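You operate a simulated robot arm through the tools that you are given. There is no shell and no other tool.

The job below is to be done with a simulated robot arm. You get a single attempt, and the scene is never put back.

## Task
Fill the empty wash tank to between MIN and MAX and warm it to 60 C.
Fine: shut the drain first; shut the fill lever and switch the heat off at the end.

It is judged by the outcome, as a careful person would: the job done as asked, and still so three seconds after it is handed in. It fails if anything else is knocked over, pushed out of place, dropped, spilled or broken.

## Robot
A 6-joint arm with a two-finger parallel gripper, fixed in place. Base frame: the origin is at the foot of the arm, x ahead of it, y to its left, z up. Units: mm, rad, N and s.
With the tool pointing down near the work surface it reaches from about 180 to 760 mm from the base axis. Its first joint turns from -2.897 to 2.897 rad. Payload 3.43 kg.
Tool frame: the origin (TCP) lies between the finger pads and is the grasp point; the fingertips stand 34 mm ahead of it; z points along the fingers, y is the line along which they close. Largest opening 128 mm; finger width 24, thickness 12; the body of the gripper, 48 by 130 mm, starts 96 mm behind the TCP.
Orientation is that of the tool frame in the base frame, as [roll, pitch, yaw] about the fixed x, y, z axes, in that order (R = Rz(yaw) Ry(pitch) Rx(roll)). With the fingers straight down and closing along the base's y, the tool's x points along the base's -x, its y along +y and its z along -z.

## Interface
- The arm moves only by the tool apply_moves. Its argument "deltas" is a list of rows, each a list of 3 entries, a list of its own where there are three numbers: the opening, from 0 (shut) to 1 (fully open), then the shift along the tool's x, y, z in units of 30 mm (1.0 is 30 mm), then the turn, a rotation vector about the tool's x, y, z in units of 6 degrees (1.0 is 6 degrees). In form: [[jaw, [tx, ty, tz], [wx, wy, wz]], ...]. A call has 1 to 20 rows; each row shifts and turns the commanded pose from where the row before left it, along the tool's axes as they then stand. A call with a number of a shift or a turn outside -1 to 1 is refused whole. Rows are played at 5 a second. More than 50 mm and 0.15 rad between two rows, or a gripper value outside its range, and nothing of the call is played. Where a pose cannot be reached the arm comes as near as it can. A force on the tool above 40 N (or 10 N above the force at the start of the call, whichever is more), or a blocked arm, ends the call early, and 0.2 s more pass. Each finger travels about 45 mm/s and halts on what it meets, pressing with about 31 N; the grip force reading is that of the motor and also rises with nothing between the fingers. The clock runs only during rows and for 0.2 s after the last one: add rows that do not move to give the fingers time. The reply holds the time, the measured pose of the TCP, the force on the tool along the base axes, the opening and the grip force, in the units named above and with some noise, with the torque about the TCP (base axes, N m) and any sound that the robot's microphone picked up.
- Cameras (640 x 400 px; columns grow to the right, rows downward): "scene" is fixed at [220, 500.3, 1359.5]; the picture's right is [-0.53, -0.84, 0.00], its down [-0.58, 0.37, -0.73] and it looks along [0.61, -0.39, -0.69] (base axes); focal length 327 px, centre (320, 200). "wrist" rides on the gripper at [76, -11, -160] in the tool frame; the picture's right is [0.15, 0.99, 0.00], its down [-0.88, 0.13, -0.46] and it looks along [-0.45, 0.07, 0.89] (tool axes); focal length 234 px, centre (320, 200). There is no depth. A picture from a camera that has moved, and an enlarged one, comes with that camera's place and axes in the base frame and with its lens.
- get_image(camera): a new picture of that camera. It takes no simulated time.
- close_up(camera, box): a new picture of the part [left, top, right, bottom] of that camera's present view, enlarged. It takes no simulated time.
- sign_off(): hands the job in; it is judged then, once.

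Nothing tells you positions but the pictures and the camera data. Unless the task says otherwise, let go and move clear before handing in.

The tools are called after "Emit:" by a JSON object that holds its "name" and its "arguments". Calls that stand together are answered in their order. apply_moves: Moves the arm, as the interface text tells. Its arguments: {"type":"object","properties":{"deltas":{"type":"array","items":{"type":"array"}}},"required":["deltas"]} The other tools are called the same way: get_image (camera) takes a picture; close_up (camera, box) takes an enlarged picture of a part of a camera's view; sign_off () hands the job in.

At the start:

```text
clock: 0.0
eef_pos: [488.8, -14.6, 898.2]
ee_rot: [-3.141, 0.001, 3.141]
force: [-0.6, -0.3, 0.6]
wrist_torque: [0.0, 0.0, 0.0]
grip_width: 128.0
gripper_force: 0.1
```

scene: 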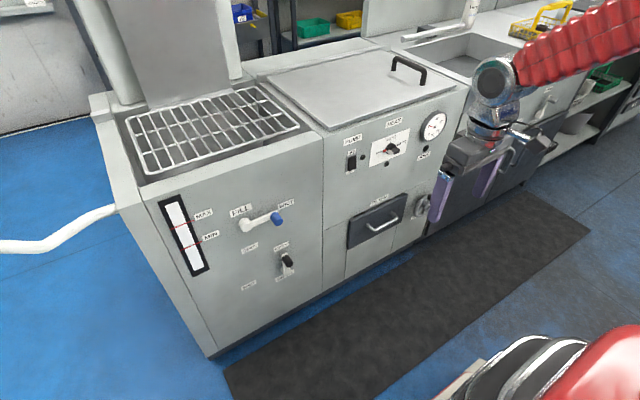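
wrist: 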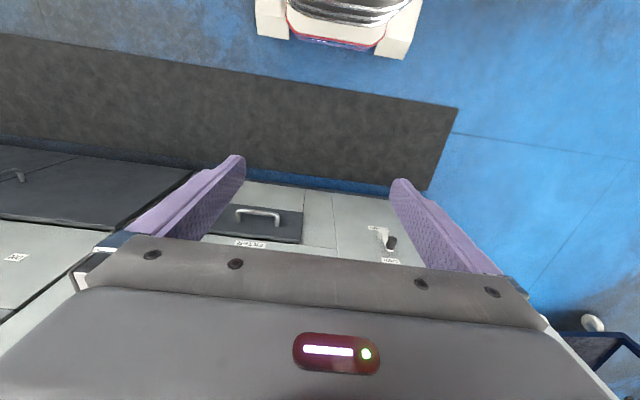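

I see a wash machine with a sight glass (MIN/MAX), a blue fill lever, a drain lever, a pump switch, a heat knob and a gauge. I'll look closer at each before moving.

Emit:
{"name": "close_up", "arguments": {"camera": "scene", "box": [140, 180, 320, 300]}}

Emit:
{"name": "close_up", "arguments": {"camera": "scene", "box": [320, 90, 470, 190]}}

Emit:
{"name": "close_up", "arguments": {"camera": "scene", "box": [330, 170, 450, 260]}}

Emit:
{"name": "close_up", "arguments": {"camera": "scene", "box": [220, 190, 310, 250]}}

Emit:
{"name": "close_up", "arguments": {"camera": "scene", "box": [230, 235, 320, 295]}}

Emit:
{"name": "close_up", "arguments": {"camera": "wrist", "box": [200, 160, 440, 320]}}

```text
3.33 times, centred on (230, 240) of scene
camera zoom: at [220.0, 500.3, 1359.5], right [-0.53, -0.84, 0.0], down [-0.58, 0.37, -0.73], along [0.61, -0.39, -0.69], focal length 1090 px, centre (620, 67)
```

zoom: 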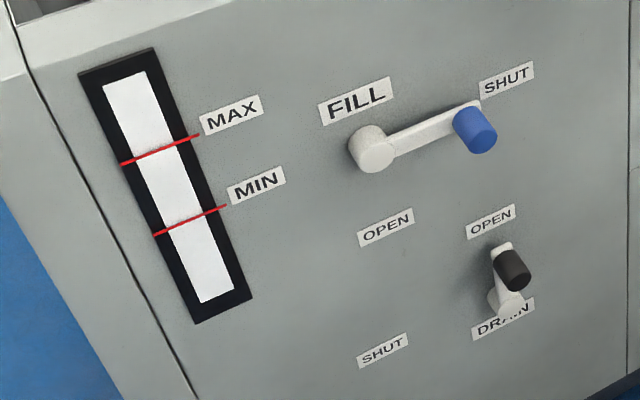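

```text
4.00 times, centred on (395, 140) of scene
camera zoom: at [220.0, 500.3, 1359.5], right [-0.53, -0.84, 0.0], down [-0.58, 0.37, -0.73], along [0.61, -0.39, -0.69], focal length 1308 px, centre (20, 440)
```

zoom: 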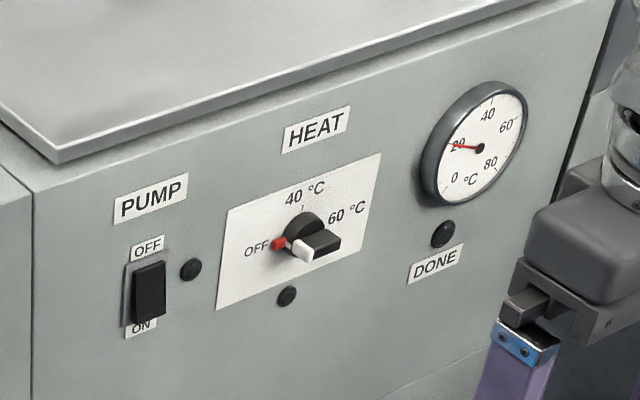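

```text
4.44 times, centred on (390, 215) of scene
camera zoom: at [220.0, 500.3, 1359.5], right [-0.53, -0.84, 0.0], down [-0.58, 0.37, -0.73], along [0.61, -0.39, -0.69], focal length 1453 px, centre (9, 133)
```

zoom: 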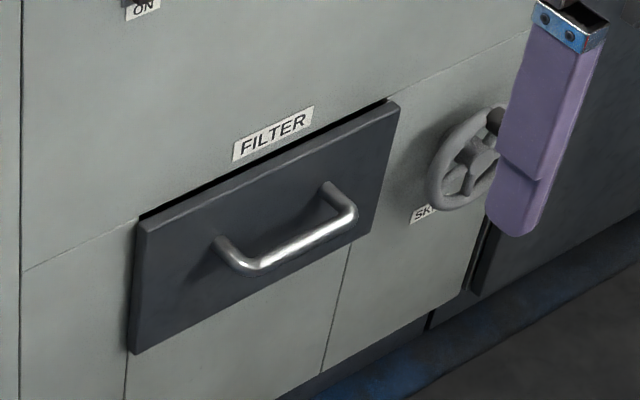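

```text
6.67 times, centred on (265, 220) of scene
camera zoom: at [220.0, 500.3, 1359.5], right [-0.53, -0.84, 0.0], down [-0.58, 0.37, -0.73], along [0.61, -0.39, -0.69], focal length 2180 px, centre (687, 67)
```

zoom: 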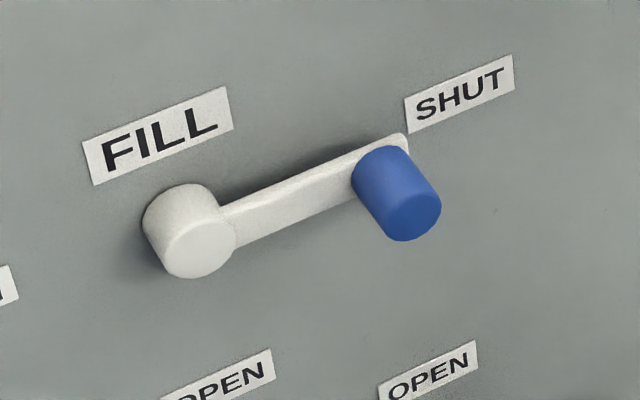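

```text
6.67 times, centred on (275, 265) of scene
camera zoom: at [220.0, 500.3, 1359.5], right [-0.53, -0.84, 0.0], down [-0.58, 0.37, -0.73], along [0.61, -0.39, -0.69], focal length 2180 px, centre (620, -233)
```

zoom: 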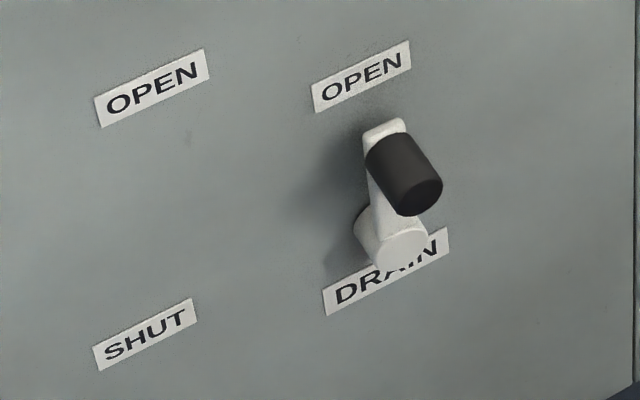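

```text
2.50 times, centred on (320, 240) of wrist
camera zoom: at [412.1, -23.8, 1057.8], right [-0.15, 0.99, 0.0], down [0.88, 0.13, 0.46], along [0.45, 0.07, -0.89], focal length 585 px, centre (320, 100)
```

zoom: 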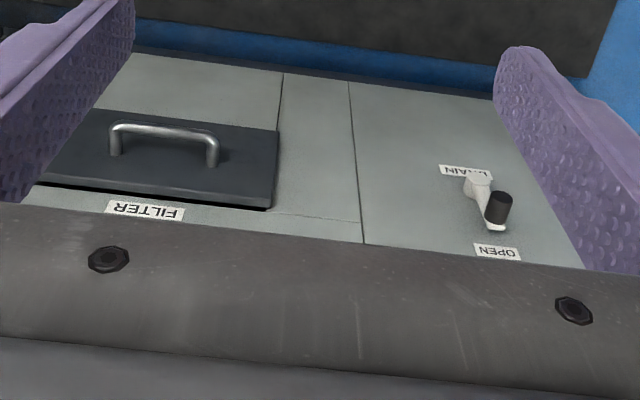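

The drain lever points up at OPEN and its SHUT label is to the left. The fill lever points right at SHUT and its OPEN label is below. The front panel is at about x=848 and faces the arm. First I'll swing the tool to horizontal in free air.

Emit:
{"name": "apply_moves", "arguments": {"deltas": [[1, [0, 0, 0], [0, -1, 0]], [1, [0, 0, 0], [0, -1, 0]], [1, [0, 0, 0], [0, -1, 0]], [1, [0, 0, 0], [0, -1, 0]], [1, [0, 0, 0], [0, -1, 0]], [1, [0, 0, 0], [0, -1, 0]], [1, [0, 0, 0], [0, -1, 0]]]}}

Emit:
{"name": "get_image", "arguments": {"camera": "wrist"}}

Emit:
{"name": "get_image", "arguments": {"camera": "scene"}}

```text
clock: 1.6
eef_pos: [486.5, -12.8, 898.4]
ee_rot: [3.141, 0.737, -3.141]
force: [0.0, 0.0, -0.2]
wrist_torque: [-0.01, 0.02, -0.01]
grip_width: 128.0
gripper_force: 0.1
out of reach, approached as far as the arm can: row 6
```

```text
taken
camera wrist: at [324.6, -23.7, 966.5], right [-0.11, 0.99, -0.1], down [0.35, 0.13, 0.93], along [0.93, 0.07, -0.36], focal length 234 px, centre (320, 200)
```

wrist: 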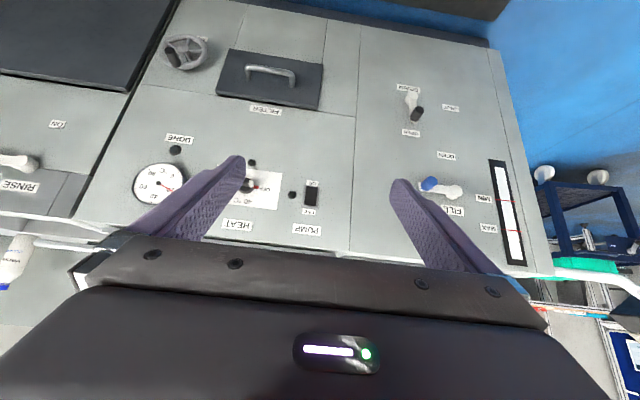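

```text
taken
```

scene: 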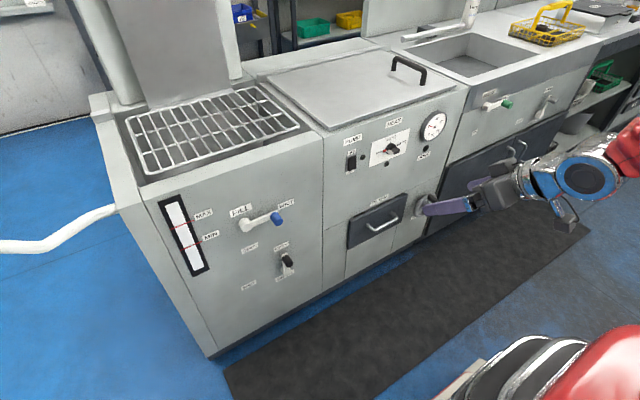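

The panel layout is confirmed: drain and fill levers, sight glass, pump, heat knob, gauge. I'll move forward, down and left into better reach in front of the drain lever, then finish levelling the tool.

Emit:
{"name": "apply_moves", "arguments": {"deltas": [[1, [0.34, 0.74, 0.93], [0, 0, 0]], [1, [0.34, 0.74, 0.93], [0, 0, 0]], [1, [0.34, 0.74, 0.93], [0, 0, 0]], [1, [0.34, 0.74, 0.93], [0, 0, 0]], [1, [0.34, 0.74, 0.93], [0, 0, 0]], [1, [0.34, 0.74, 0.93], [0, 0, 0]], [1, [0.34, 0.74, 0.93], [0, 0, 0]], [1, [0.34, 0.74, 0.93], [0, 0, 0]], [1, [0.34, 0.74, 0.93], [0, 0, 0]], [0, [0, 0, 0], [0, -1, 0]], [0, [0, 0, 0], [0, -1, 0]], [0, [0, 0, 0], [0, -1, 0]], [0, [0, 0, 0], [0, -1, 0]]]}}

Emit:
{"name": "get_image", "arguments": {"camera": "wrist"}}

Emit:
{"name": "get_image", "arguments": {"camera": "scene"}}

```text
clock: 4.4
eef_pos: [587.4, 186.5, 649.9]
ee_rot: [3.14, 1.154, 3.141]
force: [-0.2, -0.1, -0.4]
wrist_torque: [-0.01, -0.01, 0.02]
grip_width: 39.4
gripper_force: 0.1
```

```text
taken
camera wrist: at [411.0, 175.9, 646.1], right [-0.06, 0.99, -0.13], down [-0.06, 0.13, 0.99], along [1.0, 0.07, 0.05], focal length 234 px, centre (320, 200)
```

wrist: 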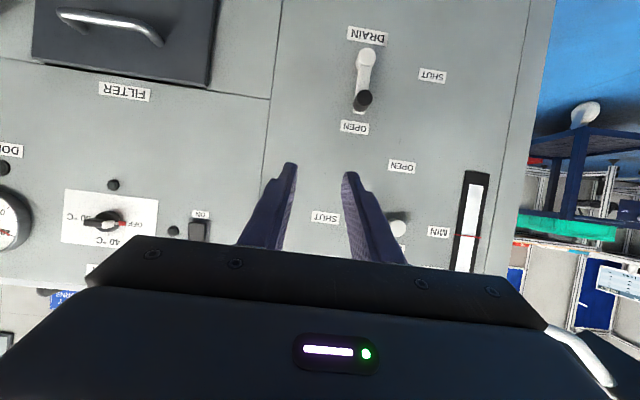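

```text
taken
```

scene: 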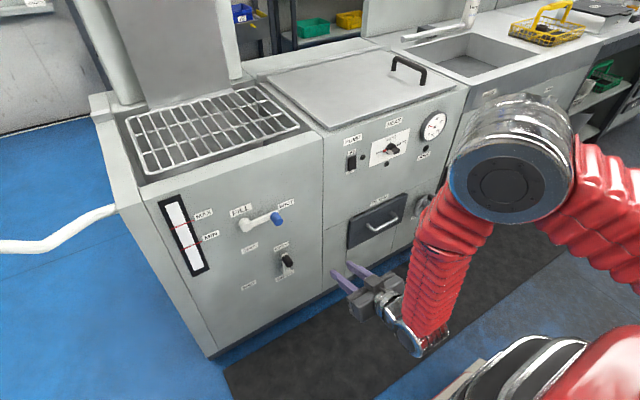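

The tool is nearly level and the drain lever is in view of the wrist camera. I'll zoom in on the levers and the heat knob for dimensions.

Emit:
{"name": "close_up", "arguments": {"camera": "wrist", "box": [310, 10, 460, 140]}}

Emit:
{"name": "close_up", "arguments": {"camera": "wrist", "box": [0, 140, 220, 280]}}

Emit:
{"name": "close_up", "arguments": {"camera": "scene", "box": [140, 180, 320, 300]}}

```text
3.08 times, centred on (385, 75) of wrist
camera zoom: at [411.0, 175.9, 646.1], right [-0.06, 0.99, -0.13], down [-0.06, 0.13, 0.99], along [1.0, 0.07, 0.05], focal length 720 px, centre (120, 585)
```

zoom: 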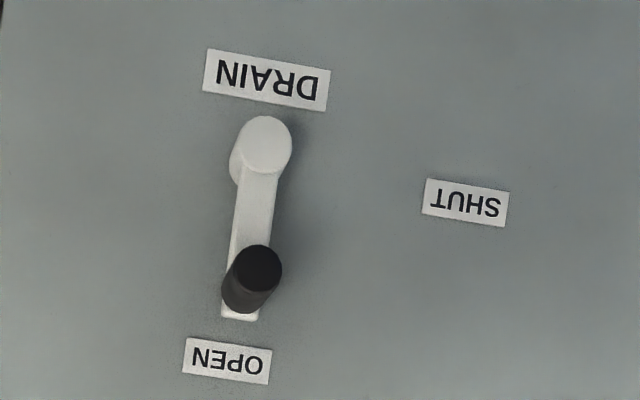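

```text
2.86 times, centred on (110, 210) of wrist
camera zoom: at [411.0, 175.9, 646.1], right [-0.06, 0.99, -0.13], down [-0.06, 0.13, 0.99], along [1.0, 0.07, 0.05], focal length 669 px, centre (920, 171)
```

zoom: 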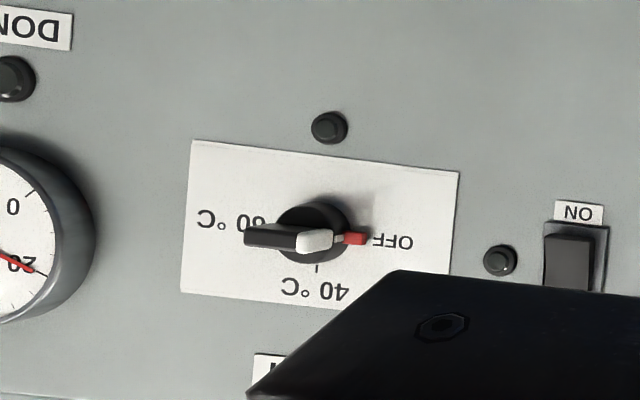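

```text
3.33 times, centred on (230, 240) of scene
camera zoom: at [220.0, 500.3, 1359.5], right [-0.53, -0.84, 0.0], down [-0.58, 0.37, -0.73], along [0.61, -0.39, -0.69], focal length 1090 px, centre (620, 67)
```

zoom: 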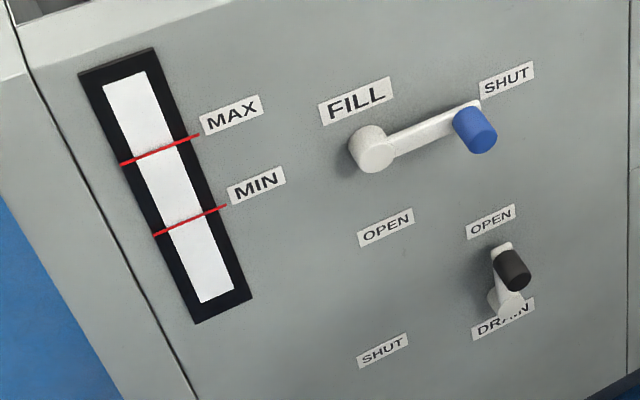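

The drain knob tip is at about (792, 251, 494) and its pivot is at about z=412. I'll level the tool with the fingers shut and bring it to the right side of the knob, standing off the panel.

Emit:
{"name": "apply_moves", "arguments": {"deltas": [[0, [0, 0, 0], [0, -1, 0]], [0, [0, 0, 0], [0, -1, 0]], [0, [0, 0, 0], [0, -1, 0]], [0, [0, 0, 0], [0, -0.98, 0]], [0, [0.833, 0.18, 0.74], [0, 0, 0]], [0, [0.833, 0.18, 0.74], [0, 0, 0]], [0, [0.833, 0.18, 0.74], [0, 0, 0]], [0, [0.833, 0.18, 0.74], [0, 0, 0]], [0, [0.833, 0.18, 0.74], [0, 0, 0]], [0, [0.833, 0.18, 0.74], [0, 0, 0]], [0, [0, 0, 0], [0, 0, 0]]]}}

Emit:
{"name": "get_image", "arguments": {"camera": "wrist"}}

Emit:
{"name": "get_image", "arguments": {"camera": "scene"}}

```text
clock: 6.8
eef_pos: [720.8, 218.3, 500.7]
ee_rot: [-3.054, 1.565, -3.054]
force: [-0.8, -0.6, 1.0]
wrist_torque: [-0.02, 0.03, -0.03]
grip_width: 0.0
gripper_force: 30.9
```

```text
taken
camera wrist: at [561.1, 209.1, 424.5], right [0.0, 0.99, -0.15], down [-0.45, 0.13, 0.88], along [0.89, 0.07, 0.45], focal length 234 px, centre (320, 200)
```

wrist: 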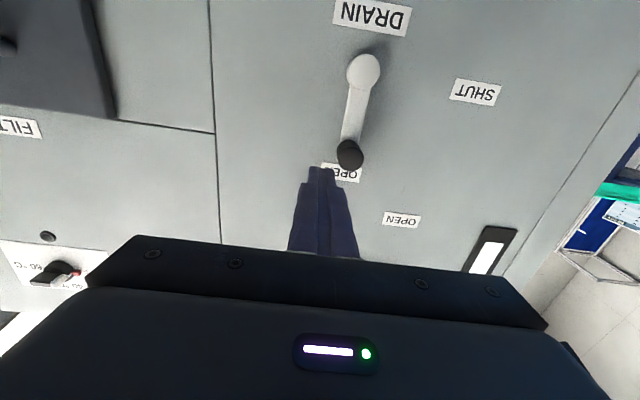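

```text
taken
```

scene: 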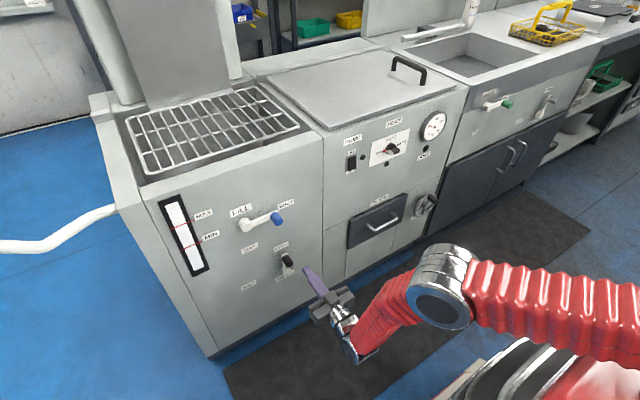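

The closed fingers are to the right of the drain knob and slightly above it. I'll advance to knob depth and check the clearance.

Emit:
{"name": "apply_moves", "arguments": {"deltas": [[0, [0.0, 0, 0.72], [0, 0, 0]], [0, [0.0, 0, 0.72], [0, 0, 0]], [0, [0.0, 0, 0.72], [0, 0, 0]], [0, [0, 0, 0], [0, 0, 0]]]}}

Emit:
{"name": "get_image", "arguments": {"camera": "wrist"}}

Emit:
{"name": "close_up", "arguments": {"camera": "scene", "box": [230, 220, 350, 310]}}

```text
clock: 7.8
eef_pos: [785.5, 217.9, 500.1]
ee_rot: [0.16, 1.571, 0.159]
force: [0.0, 0.1, 0.8]
wrist_torque: [-0.02, -0.02, -0.02]
grip_width: 0.0
gripper_force: 30.8
```

```text
taken
camera wrist: at [625.9, 208.2, 424.0], right [0.0, 0.99, -0.15], down [-0.45, 0.13, 0.88], along [0.89, 0.07, 0.45], focal length 234 px, centre (320, 200)
```

wrist: 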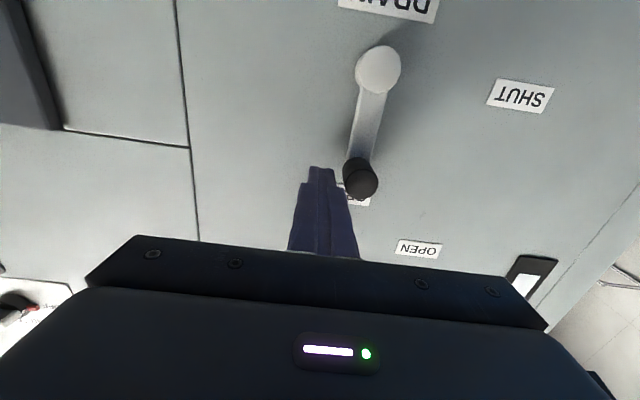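

```text
4.44 times, centred on (290, 265) of scene
camera zoom: at [220.0, 500.3, 1359.5], right [-0.53, -0.84, 0.0], down [-0.58, 0.37, -0.73], along [0.61, -0.39, -0.69], focal length 1453 px, centre (453, -89)
```

zoom: 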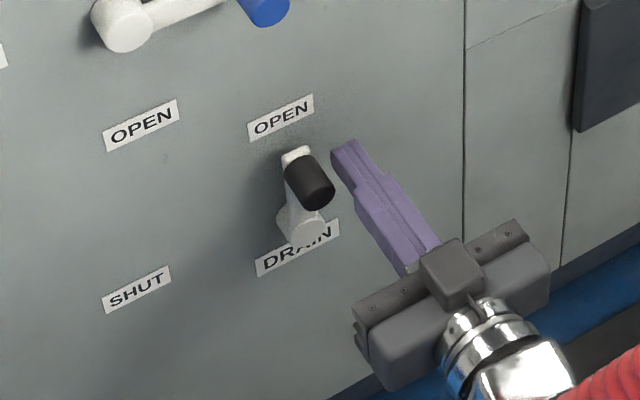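

The fingers are clear at knob depth. Now I'll push the knob left along the first half of its arc.

Emit:
{"name": "apply_moves", "arguments": {"deltas": [[0, [0.03, 0.32, 0], [0, 0, 0]], [0, [0, 0.343, 0], [0, 0, 0]], [0, [0, 0.343, 0], [0, 0, 0]], [0, [0.083, 0.332, 0], [0, 0, 0]], [0, [0.083, 0.332, 0], [0, 0, 0]], [0, [0.167, 0.3, 0], [0, 0, 0]], [0, [0.167, 0.3, 0], [0, 0, 0]]]}}

Emit:
{"name": "get_image", "arguments": {"camera": "wrist"}}

Emit:
{"name": "close_up", "arguments": {"camera": "scene", "box": [230, 220, 350, 310]}}

```text
clock: 9.4
eef_pos: [785.6, 287.3, 484.7]
ee_rot: [2.997, 1.57, 2.996]
force: [0.3, -0.5, 0.0]
wrist_torque: [0.03, 0.02, 0.02]
grip_width: 0.0
gripper_force: 30.6
```

```text
taken
camera wrist: at [625.3, 277.0, 409.0], right [0.0, 0.99, -0.15], down [-0.45, 0.13, 0.88], along [0.89, 0.07, 0.45], focal length 234 px, centre (320, 200)
```

wrist: 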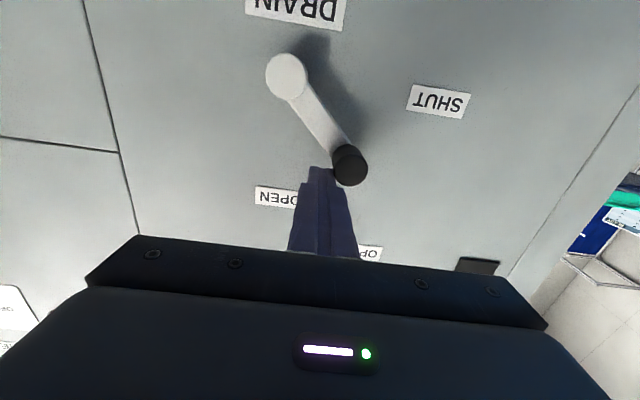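

```text
4.44 times, centred on (290, 265) of scene
camera zoom: at [220.0, 500.3, 1359.5], right [-0.53, -0.84, 0.0], down [-0.58, 0.37, -0.73], along [0.61, -0.39, -0.69], focal length 1453 px, centre (453, -89)
```

zoom: 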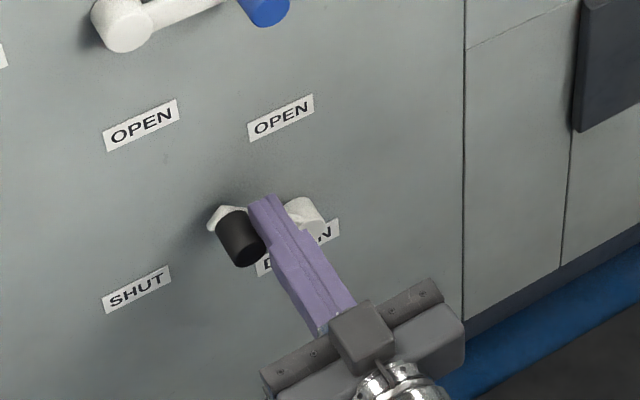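

The lever turns easily and is about half way. I'll continue the arc down to SHUT.

Emit:
{"name": "apply_moves", "arguments": {"deltas": [[0, [0.238, 0.247, 0], [0, 0, 0]], [0, [0.238, 0.247, 0], [0, 0, 0]], [0, [0.295, 0.177, 0], [0, 0, 0]], [0, [0.295, 0.177, 0], [0, 0, 0]], [0, [0.33, 0.093, 0], [0, 0, 0]], [0, [0.33, 0.093, 0], [0, 0, 0]], [0, [0.1, 0, 0], [0, 0, 0]]]}}

Emit:
{"name": "get_image", "arguments": {"camera": "wrist"}}

Emit:
{"name": "close_up", "arguments": {"camera": "scene", "box": [230, 220, 350, 310]}}

```text
clock: 11.0
eef_pos: [755.7, 301.3, 470.1]
ee_rot: [-3.063, 1.567, -3.063]
force: [0.7, 0.3, 0.4]
wrist_torque: [-0.01, -0.02, 0.0]
grip_width: 0.0
gripper_force: 31.2
out of reach, approached as far as the arm can: row 1, 2, 3, 4, 5, 6
```

```text
taken
camera wrist: at [597.6, 291.4, 394.9], right [0.0, 0.99, -0.15], down [-0.45, 0.13, 0.88], along [0.89, 0.07, 0.45], focal length 234 px, centre (320, 200)
```

wrist: 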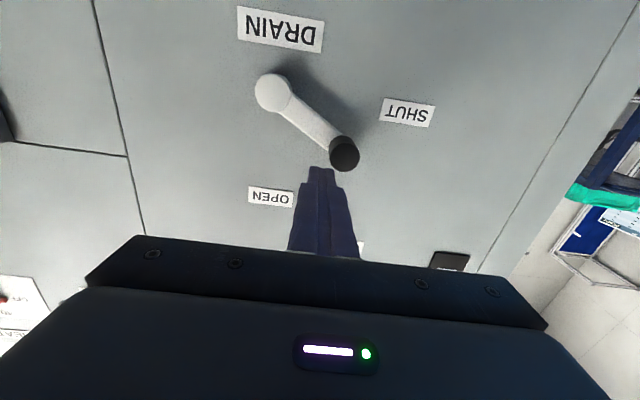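

```text
4.44 times, centred on (290, 265) of scene
camera zoom: at [220.0, 500.3, 1359.5], right [-0.53, -0.84, 0.0], down [-0.58, 0.37, -0.73], along [0.61, -0.39, -0.69], focal length 1453 px, centre (453, -89)
```

zoom: 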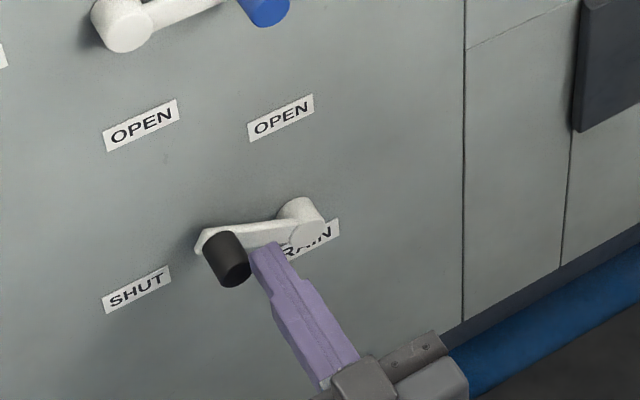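

The drain lever is about 60° round, but the arm is at its reach limit with the tool square to the panel. I'll back off a little to see where the commanded pose stands, then yaw the tool outward to gain reach.

Emit:
{"name": "apply_moves", "arguments": {"deltas": [[0, [-0.3, 0, -1], [0, 0, 0]], [0, [-0.3, 0, -1], [0, 0, 0]], [0, [0, 0, 0], [0, 0, 0]]]}}

```text
clock: 11.8
eef_pos: [698.6, 301.5, 485.5]
ee_rot: [3.131, 1.569, 3.132]
force: [0.5, 0.1, -0.3]
wrist_torque: [-0.03, 0.01, -0.04]
grip_width: 0.0
gripper_force: 31.5
```

Emit:
{"name": "apply_moves", "arguments": {"deltas": [[0, [0, 0, 0], [-1, 0, 0]], [0, [0, 0, 0], [-1, 0, 0]], [0, [0, 0, 0], [-1, 0, 0]], [0, [0, 0, 0], [0, 0, 0]]]}}

Emit:
{"name": "get_image", "arguments": {"camera": "wrist"}}

Emit:
{"name": "close_up", "arguments": {"camera": "scene", "box": [230, 220, 350, 310]}}

```text
clock: 12.8
eef_pos: [698.3, 301.9, 485.1]
ee_rot: [2.799, 1.567, 3.117]
force: [1.0, 0.3, 0.8]
wrist_torque: [0.02, 0.02, -0.01]
grip_width: 0.0
gripper_force: 31.6
```

```text
taken
camera wrist: at [550.8, 243.1, 411.1], right [-0.31, 0.94, -0.15], down [-0.47, -0.02, 0.88], along [0.83, 0.34, 0.45], focal length 234 px, centre (320, 200)
```

wrist: 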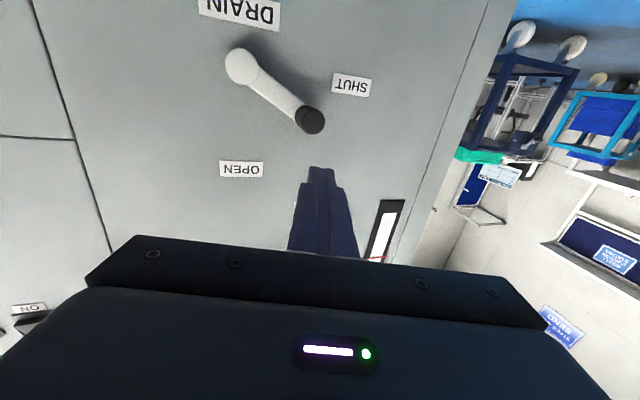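

```text
4.44 times, centred on (290, 265) of scene
camera zoom: at [220.0, 500.3, 1359.5], right [-0.53, -0.84, 0.0], down [-0.58, 0.37, -0.73], along [0.61, -0.39, -0.69], focal length 1453 px, centre (453, -89)
```

zoom: 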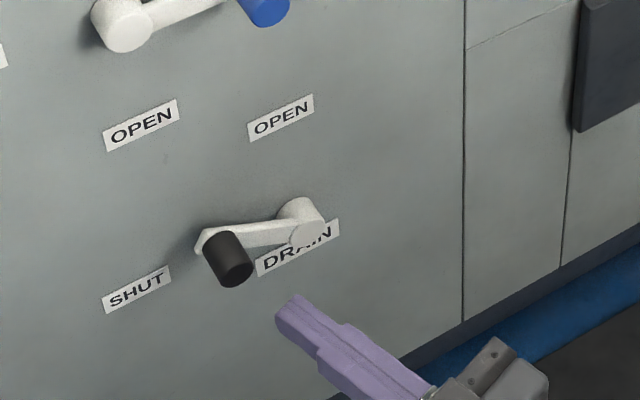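

The drain knob is now at about (318, 449). I'll move in above it with the yawed tool, then press it down to SHUT.

Emit:
{"name": "apply_moves", "arguments": {"deltas": [[0, [0, -0.244, 0.949], [0, 0, 0]], [0, [0, -0.244, 0.949], [0, 0, 0]], [0, [0, -0.244, 0.949], [0, 0, 0]], [0, [0, 0, 0], [0, 0, 0]]]}}

Emit:
{"name": "get_image", "arguments": {"camera": "wrist"}}

Emit:
{"name": "close_up", "arguments": {"camera": "scene", "box": [230, 220, 350, 310]}}

```text
clock: 13.8
eef_pos: [786.8, 306.1, 486.5]
ee_rot: [2.874, 1.569, -3.093]
force: [-0.4, 0.2, 0.3]
wrist_torque: [0.02, 0.0, -0.02]
grip_width: 0.1
gripper_force: 30.5
```

```text
taken
camera wrist: at [638.9, 247.8, 411.1], right [-0.31, 0.94, -0.15], down [-0.47, -0.02, 0.88], along [0.83, 0.34, 0.45], focal length 234 px, centre (320, 200)
```

wrist: 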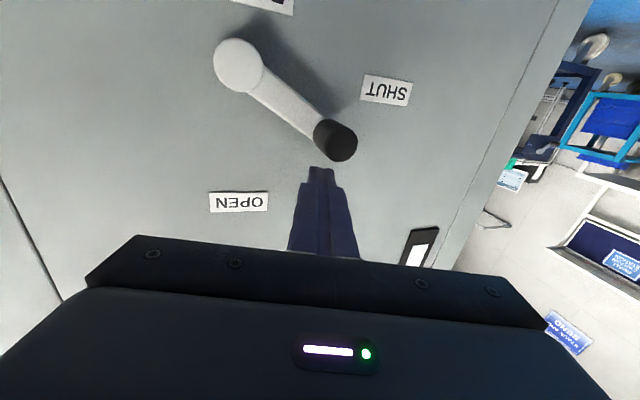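

```text
4.44 times, centred on (290, 265) of scene
camera zoom: at [220.0, 500.3, 1359.5], right [-0.53, -0.84, 0.0], down [-0.58, 0.37, -0.73], along [0.61, -0.39, -0.69], focal length 1453 px, centre (453, -89)
```

zoom: 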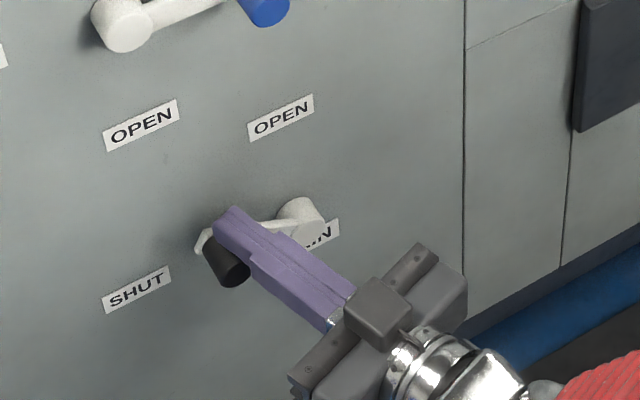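

Emit:
{"name": "apply_moves", "arguments": {"deltas": [[0, [0.28, 0.08, 0.02], [0, 0, 0]], [0, [0.28, 0.08, 0.02], [0, 0, 0]], [0, [0.28, 0.08, 0.02], [0, 0, 0]], [0, [0.28, 0.08, 0.02], [0, 0, 0]], [0, [0.23, 0.026, 0], [0, 0, 0]], [0, [0.23, 0.026, 0], [0, 0, 0]], [0, [0.23, 0.026, 0], [0, 0, 0]], [0, [0.07, 0, 0], [0, 0, 0]], [0, [0, 0, 0], [0, 0, 0]]]}}

Emit:
{"name": "get_image", "arguments": {"camera": "wrist"}}

Emit:
{"name": "close_up", "arguments": {"camera": "scene", "box": [230, 220, 350, 310]}}

```text
clock: 15.8
eef_pos: [766.3, 310.4, 459.2]
ee_rot: [2.944, 1.566, -3.023]
force: [-1.2, -0.4, 0.4]
wrist_torque: [-0.02, -0.02, -0.03]
grip_width: 0.0
gripper_force: 30.5
out of reach, approached as far as the arm can: row 2, 3, 4, 5, 6, 7
```

```text
taken
camera wrist: at [617.1, 251.7, 385.0], right [-0.31, 0.94, -0.15], down [-0.47, -0.02, 0.88], along [0.83, 0.34, 0.45], focal length 234 px, centre (320, 200)
```

wrist: 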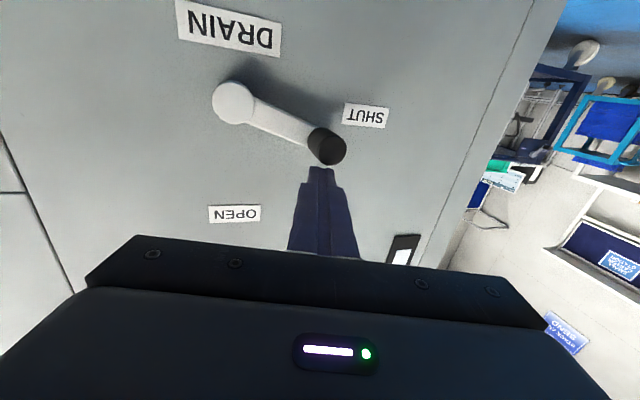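

```text
4.44 times, centred on (290, 265) of scene
camera zoom: at [220.0, 500.3, 1359.5], right [-0.53, -0.84, 0.0], down [-0.58, 0.37, -0.73], along [0.61, -0.39, -0.69], focal length 1453 px, centre (453, -89)
```

zoom: 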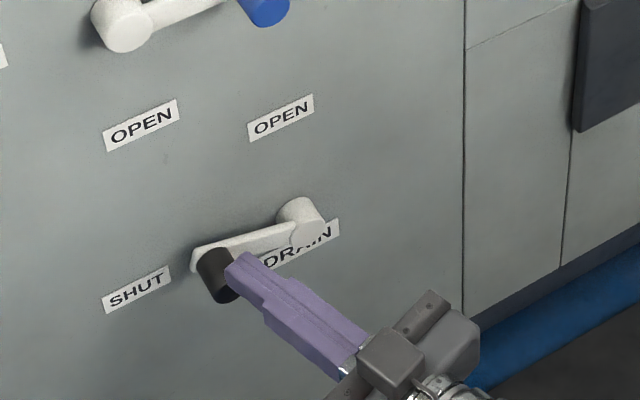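

The knob is now about 70° round and the reach limit came up again as I went lower. I'll look at the whole arm to choose a better tilt.

Emit:
{"name": "get_image", "arguments": {"camera": "scene"}}

```text
taken
```

scene: 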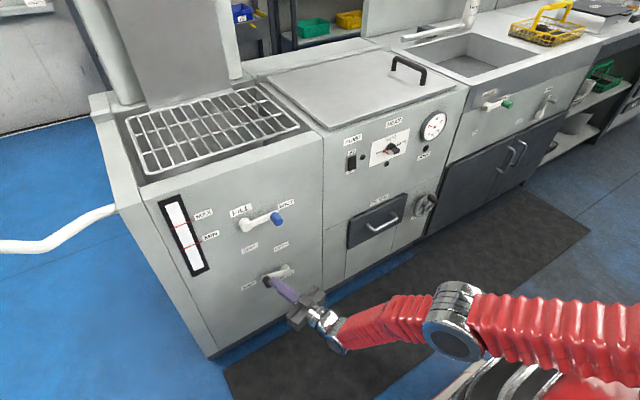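

The shoulder is high, so lower targets need the tool tilted downward, which keeps the wrist up. I'll back off, tilt 30° down and return to just above the knob.

Emit:
{"name": "apply_moves", "arguments": {"deltas": [[0, [-0.5, 0, -1], [0, 0, 0]], [0, [-0.5, 0, -1], [0, 0, 0]], [0, [0, 0, 0], [0, 1, 0]], [0, [0, 0, 0], [0, 1, 0]], [0, [0, 0, 0], [0, 1, 0]], [0, [0, 0, 0], [0, 1, 0]], [0, [0, 0, 0], [0, 1, 0]], [0, [0, 0, 0], [0, 0, 0]]]}}

Emit:
{"name": "get_image", "arguments": {"camera": "wrist"}}

```text
clock: 17.6
eef_pos: [708.9, 292.9, 487.9]
ee_rot: [3.141, 1.044, -2.829]
force: [-0.6, 0.2, 0.6]
wrist_torque: [0.01, -0.01, 0.01]
grip_width: 0.0
gripper_force: 30.5
```

```text
taken
camera wrist: at [545.5, 228.8, 503.9], right [-0.38, 0.92, -0.13], down [0.01, 0.14, 0.99], along [0.93, 0.37, -0.06], focal length 234 px, centre (320, 200)
```

wrist: 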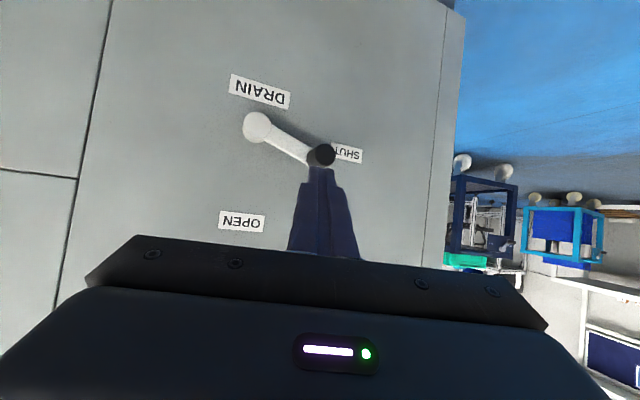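

Emit:
{"name": "apply_moves", "arguments": {"deltas": [[0, [-0.38, -0.03, 0.81], [0, 0, 0]], [0, [-0.38, -0.03, 0.81], [0, 0, 0]], [0, [-0.38, -0.03, 0.81], [0, 0, 0]], [0, [0, 0, 0], [0, 0, 0]]]}}

Emit:
{"name": "get_image", "arguments": {"camera": "wrist"}}

Emit:
{"name": "close_up", "arguments": {"camera": "scene", "box": [230, 220, 350, 310]}}

```text
clock: 18.6
eef_pos: [786.4, 313.6, 480.8]
ee_rot: [3.14, 1.047, -2.83]
force: [-0.2, 0.8, 0.5]
wrist_torque: [-0.03, 0.03, 0.03]
grip_width: 0.0
gripper_force: 30.6
```

```text
taken
camera wrist: at [623.0, 250.7, 496.0], right [-0.38, 0.92, -0.13], down [0.01, 0.14, 0.99], along [0.93, 0.37, -0.06], focal length 234 px, centre (320, 200)
```

wrist: 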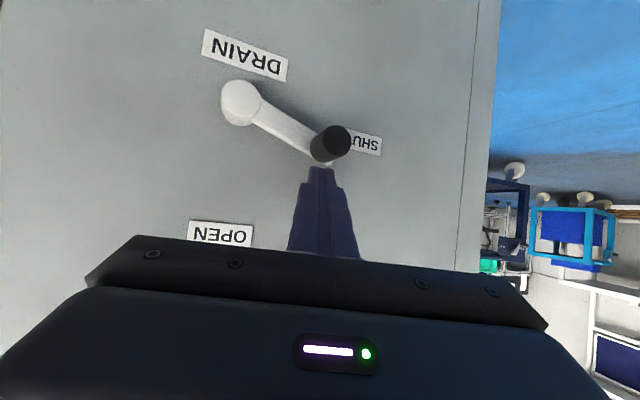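

```text
4.44 times, centred on (290, 265) of scene
camera zoom: at [220.0, 500.3, 1359.5], right [-0.53, -0.84, 0.0], down [-0.58, 0.37, -0.73], along [0.61, -0.39, -0.69], focal length 1453 px, centre (453, -89)
```

zoom: 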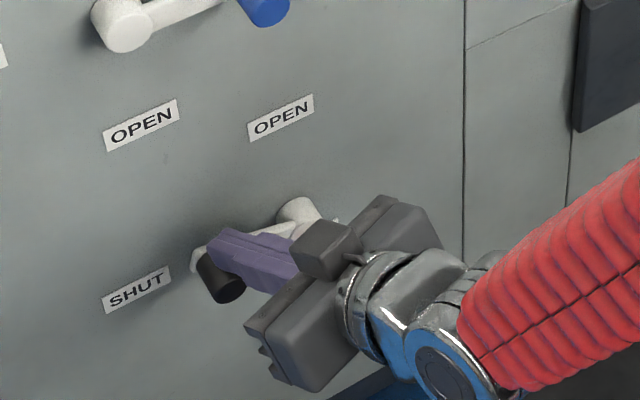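

Emit:
{"name": "apply_moves", "arguments": {"deltas": [[0, [0.142, 0.032, 0.094], [0, 0, 0]], [0, [0.142, 0.032, 0.094], [0, 0, 0]], [0, [0.142, 0.032, 0.094], [0, 0, 0]], [0, [0.142, 0.032, 0.094], [0, 0, 0]], [0, [0.142, 0.032, 0.094], [0, 0, 0]], [0, [0.142, 0.032, 0.094], [0, 0, 0]], [0, [0.142, 0, 0.08], [0, 0, 0]]]}}

Emit:
{"name": "get_image", "arguments": {"camera": "wrist"}}

Emit:
{"name": "close_up", "arguments": {"camera": "scene", "box": [230, 220, 350, 310]}}

```text
clock: 20.2
eef_pos: [788.2, 322.1, 449.3]
ee_rot: [3.139, 1.052, -2.83]
force: [-4.5, -3.3, 22.4]
wrist_torque: [0.1, -0.4, -0.01]
grip_width: 0.2
gripper_force: 30.6
```

```text
taken
camera wrist: at [624.6, 258.2, 463.5], right [-0.37, 0.92, -0.13], down [0.0, 0.14, 0.99], along [0.93, 0.37, -0.05], focal length 234 px, centre (320, 200)
```

wrist: 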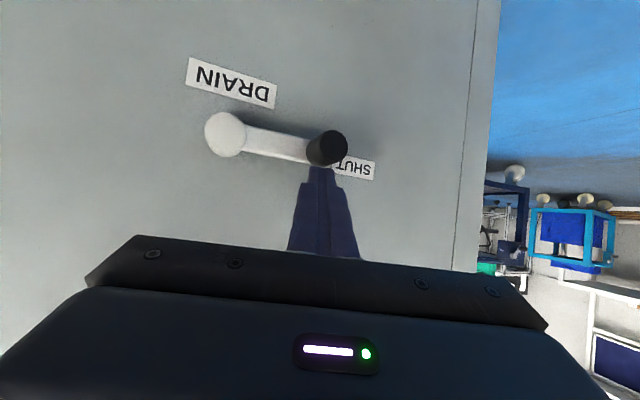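

```text
4.44 times, centred on (290, 265) of scene
camera zoom: at [220.0, 500.3, 1359.5], right [-0.53, -0.84, 0.0], down [-0.58, 0.37, -0.73], along [0.61, -0.39, -0.69], focal length 1453 px, centre (453, -89)
```

zoom: 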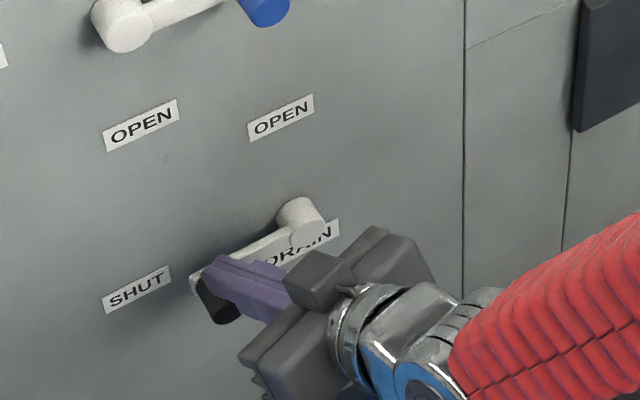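

The force has risen to 22 N, so the lever is probably at its stop. I'll press slightly more to confirm it is fully home.

Emit:
{"name": "apply_moves", "arguments": {"deltas": [[0, [0.06, 0, 0.033], [0, 0, 0]], [0, [0.06, 0, 0.033], [0, 0, 0]]]}}

Emit:
{"name": "close_up", "arguments": {"camera": "wrist", "box": [180, 40, 400, 190]}}

```text
clock: 20.6
eef_pos: [789.9, 322.1, 450.9]
ee_rot: [3.139, 1.057, -2.83]
force: [-0.4, 0.1, 6.4]
wrist_torque: [0.03, -0.14, 0.08]
grip_width: 0.0
gripper_force: 30.9
stopped in row 1: the force on the tool passed its limit at 43 N (the readings are from after the stop); the commanded pose is now the measured one
```

```text
2.67 times, centred on (290, 115) of wrist
camera zoom: at [626.2, 258.8, 463.3], right [-0.37, 0.92, -0.13], down [-0.01, 0.13, 0.99], along [0.93, 0.37, -0.04], focal length 624 px, centre (400, 427)
```

zoom: 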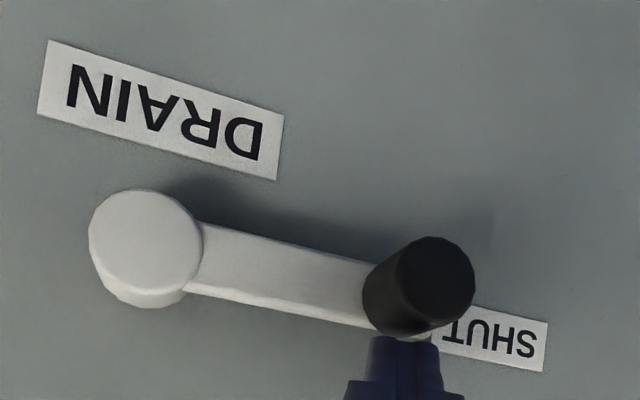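

The drain is hard against its SHUT stop. I'll lift off, back away, rise to fill-lever height and square the tool to the panel.

Emit:
{"name": "apply_moves", "arguments": {"deltas": [[0, [-0.577, 0, -0.333], [0, 0, 0]], [0, [0.42, 0.27, -0.73], [0, 0, 0]], [0, [0.42, 0.27, -0.73], [0, 0, 0]], [0, [0.42, 0.27, -0.73], [0, 0, 0]], [0, [-0.825, 0, -0.476], [0, 0, 0]], [0, [-0.825, 0, -0.476], [0, 0, 0]], [0, [-0.825, 0, -0.476], [0, 0, 0]], [0, [-0.825, 0, -0.476], [0, 0, 0]], [0, [-0.825, 0, -0.476], [0, 0, 0]], [0, [-0.825, 0, -0.476], [0, 0, 0]], [0, [-0.825, 0, -0.476], [0, 0, 0]], [0, [0, 0, 0], [0, -1, 0]], [0, [0, 0, 0], [0, -1, 0]], [0, [0, 0, 0], [0, -1, 0]], [0, [0, 0, 0], [0, -1, 0]], [0, [0, 0, 0], [0, -1, 0]], [0, [0, 0, 0], [1, 0, 0]], [0, [0, 0, 0], [1, 0, 0]], [0, [0, 0, 0], [1, 0, 0]], [0, [0, 0, 0], [0, 0, 0]]]}}

Emit:
{"name": "get_image", "arguments": {"camera": "wrist"}}

Emit:
{"name": "get_image", "arguments": {"camera": "scene"}}

```text
clock: 24.8
eef_pos: [707.9, 322.0, 668.8]
ee_rot: [0.473, 1.565, 0.473]
force: [0.7, 0.3, 0.1]
wrist_torque: [0.01, 0.01, 0.03]
grip_width: 0.0
gripper_force: 30.6
```

```text
taken
camera wrist: at [549.4, 312.0, 592.6], right [0.0, 0.99, -0.14], down [-0.46, 0.13, 0.88], along [0.89, 0.06, 0.46], focal length 234 px, centre (320, 200)
```

wrist: 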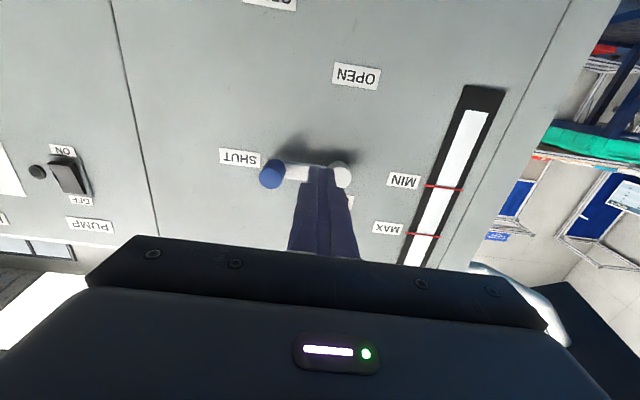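

```text
taken
```

scene: 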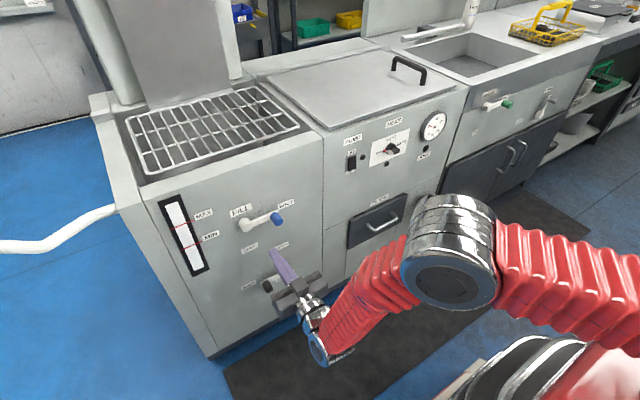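

The fill knob is at about (y 269, z 693) with its pivot at about (350, 694). I'll open the jaws and line up in front of the knob to grip it, so I can both open and close it.

Emit:
{"name": "apply_moves", "arguments": {"deltas": [[0.45, [-0.42, -0.87, -0.13], [0, 0, 0]], [0.45, [-0.42, -0.87, -0.13], [0, 0, 0]], [0.45, [0, 0, 0], [0, 0, 0]], [0.45, [0, 0, 0], [0, 0, 0]]]}}

Emit:
{"name": "get_image", "arguments": {"camera": "wrist"}}

Emit:
{"name": "close_up", "arguments": {"camera": "scene", "box": [140, 180, 320, 300]}}

```text
clock: 25.8
eef_pos: [699.4, 268.8, 693.4]
ee_rot: [0.473, 1.564, 0.474]
force: [0.6, 0.2, 0.6]
wrist_torque: [0.0, 0.04, 0.0]
grip_width: 57.5
gripper_force: 0.0
```

```text
taken
camera wrist: at [541.2, 259.8, 617.9], right [0.0, 0.99, -0.14], down [-0.46, 0.13, 0.88], along [0.89, 0.06, 0.46], focal length 234 px, centre (320, 200)
```

wrist: 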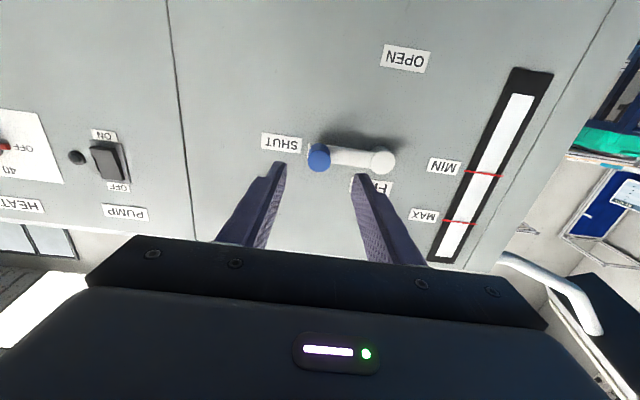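

```text
3.33 times, centred on (230, 240) of scene
camera zoom: at [220.0, 500.3, 1359.5], right [-0.53, -0.84, 0.0], down [-0.58, 0.37, -0.73], along [0.61, -0.39, -0.69], focal length 1090 px, centre (620, 67)
```

zoom: 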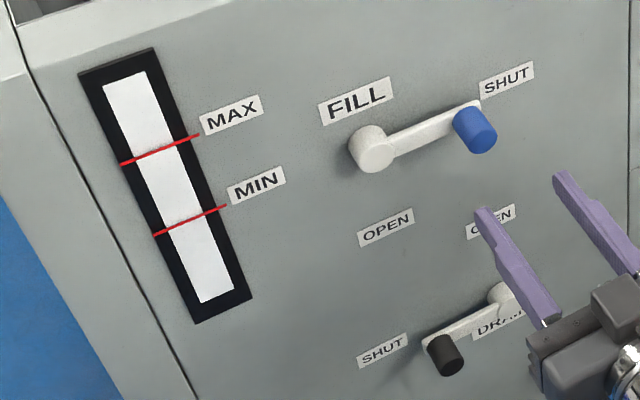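

The knob is centred between the jaws. I'll advance to knob depth.

Emit:
{"name": "apply_moves", "arguments": {"deltas": [[0.45, [0, 0, 0.9], [0, 0, 0]], [0.45, [0, 0, 0.9], [0, 0, 0]], [0.45, [0, 0, 0.9], [0, 0, 0]], [0.45, [0, 0, 0], [0, 0, 0]]]}}

Emit:
{"name": "get_image", "arguments": {"camera": "wrist"}}

Emit:
{"name": "close_up", "arguments": {"camera": "scene", "box": [140, 180, 320, 300]}}

```text
clock: 26.8
eef_pos: [781.3, 269.8, 693.4]
ee_rot: [0.422, 1.563, 0.423]
force: [0.0, 0.3, -0.2]
wrist_torque: [0.0, 0.04, 0.02]
grip_width: 57.5
gripper_force: 0.0
```

```text
taken
camera wrist: at [622.7, 260.0, 618.1], right [0.0, 0.99, -0.14], down [-0.46, 0.13, 0.88], along [0.89, 0.07, 0.46], focal length 234 px, centre (320, 200)
```

wrist: 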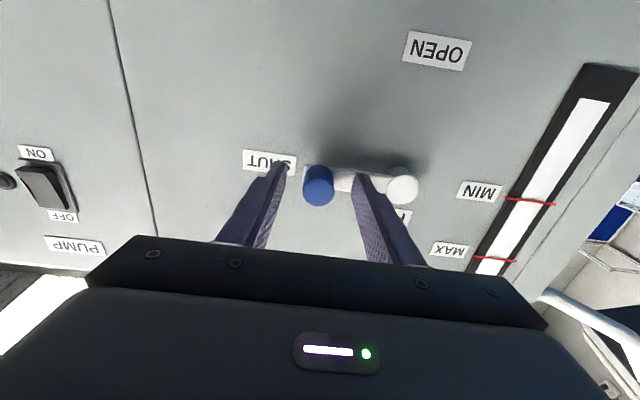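

```text
3.33 times, centred on (230, 240) of scene
camera zoom: at [220.0, 500.3, 1359.5], right [-0.53, -0.84, 0.0], down [-0.58, 0.37, -0.73], along [0.61, -0.39, -0.69], focal length 1090 px, centre (620, 67)
```

zoom: 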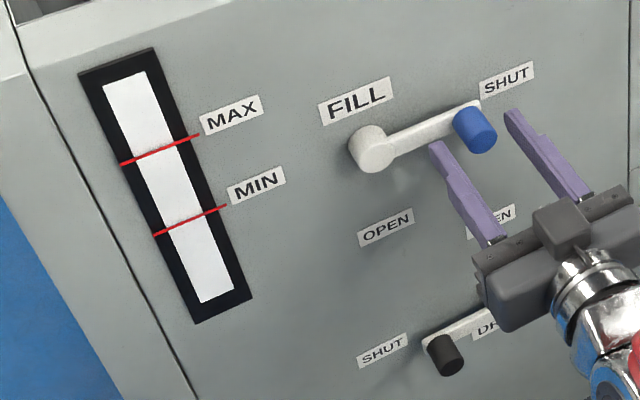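

The jaws straddle the knob. I'll go in and up a few millimetres for a fuller grip, then close.

Emit:
{"name": "apply_moves", "arguments": {"deltas": [[0.45, [-0.13, 0, 0.13], [0, 0, 0]], [0.1, [0, 0, 0], [0, 0, 0]], [0.1, [0, 0, 0], [0, 0, 0]], [0.1, [0, 0, 0], [0, 0, 0]]]}}

Emit:
{"name": "get_image", "arguments": {"camera": "wrist"}}

Emit:
{"name": "close_up", "arguments": {"camera": "scene", "box": [220, 190, 310, 250]}}

```text
clock: 27.8
eef_pos: [785.3, 268.6, 697.8]
ee_rot: [0.485, 1.564, 0.486]
force: [2.1, -0.9, 0.9]
wrist_torque: [0.0, 0.19, 0.02]
grip_width: 25.3
gripper_force: 34.6
```

```text
taken
camera wrist: at [626.5, 259.7, 622.1], right [0.0, 0.99, -0.14], down [-0.46, 0.13, 0.88], along [0.89, 0.06, 0.46], focal length 234 px, centre (320, 200)
```

wrist: 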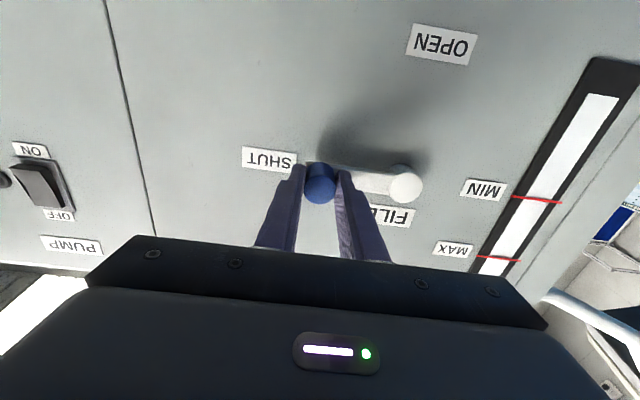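

```text
6.67 times, centred on (265, 220) of scene
camera zoom: at [220.0, 500.3, 1359.5], right [-0.53, -0.84, 0.0], down [-0.58, 0.37, -0.73], along [0.61, -0.39, -0.69], focal length 2180 px, centre (687, 67)
```

zoom: 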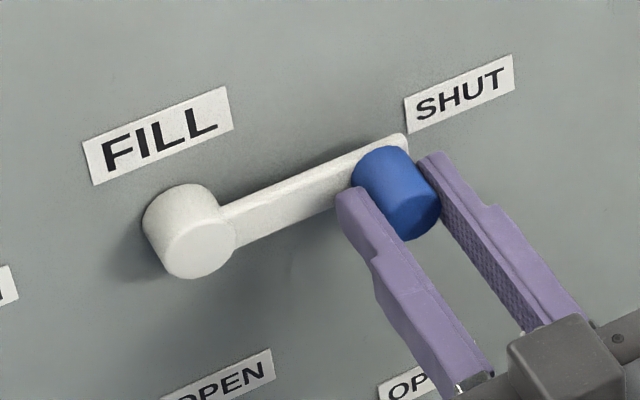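

The knob is gripped (25 mm). I'll swing the fill lever down through the first 30° of its arc and watch the forces and the sight glass.

Emit:
{"name": "apply_moves", "arguments": {"deltas": [[0.1, [0.23, 0.01, 0], [0, 0, 0]], [0.1, [0.228, 0.03, 0], [0, 0, 0]], [0.1, [0.224, 0.05, 0], [0, 0, 0]], [0.1, [0.219, 0.069, 0], [0, 0, 0]], [0.1, [0.212, 0.088, 0], [0, 0, 0]], [0.1, [0.204, 0.106, 0], [0, 0, 0]]]}}

Emit:
{"name": "get_image", "arguments": {"camera": "wrist"}}

Emit:
{"name": "close_up", "arguments": {"camera": "scene", "box": [140, 180, 320, 300]}}

```text
clock: 29.2
eef_pos: [784.9, 277.3, 657.5]
ee_rot: [0.866, 1.569, 0.864]
force: [2.7, -16.9, -3.9]
wrist_torque: [0.33, -0.48, 0.31]
grip_width: 25.9
gripper_force: 45.3
```

```text
taken
camera wrist: at [626.3, 268.6, 581.0], right [0.0, 0.99, -0.14], down [-0.46, 0.13, 0.88], along [0.89, 0.06, 0.45], focal length 234 px, centre (320, 200)
```

wrist: 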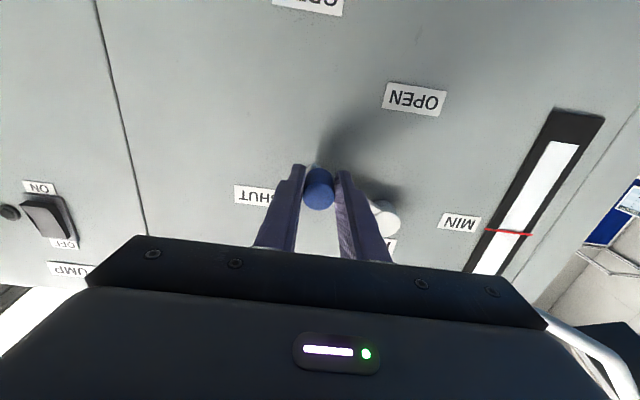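

```text
3.33 times, centred on (230, 240) of scene
camera zoom: at [220.0, 500.3, 1359.5], right [-0.53, -0.84, 0.0], down [-0.58, 0.37, -0.73], along [0.61, -0.39, -0.69], focal length 1090 px, centre (620, 67)
```

zoom: 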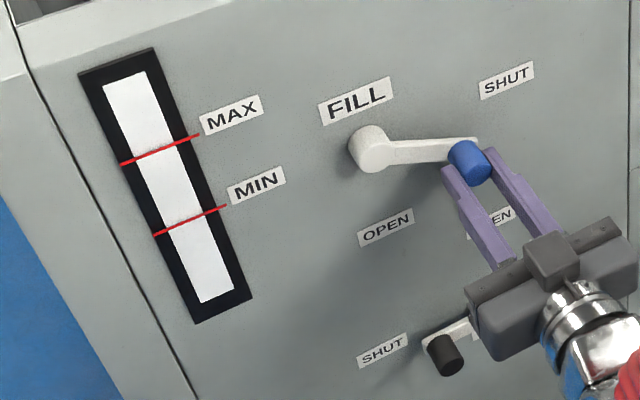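

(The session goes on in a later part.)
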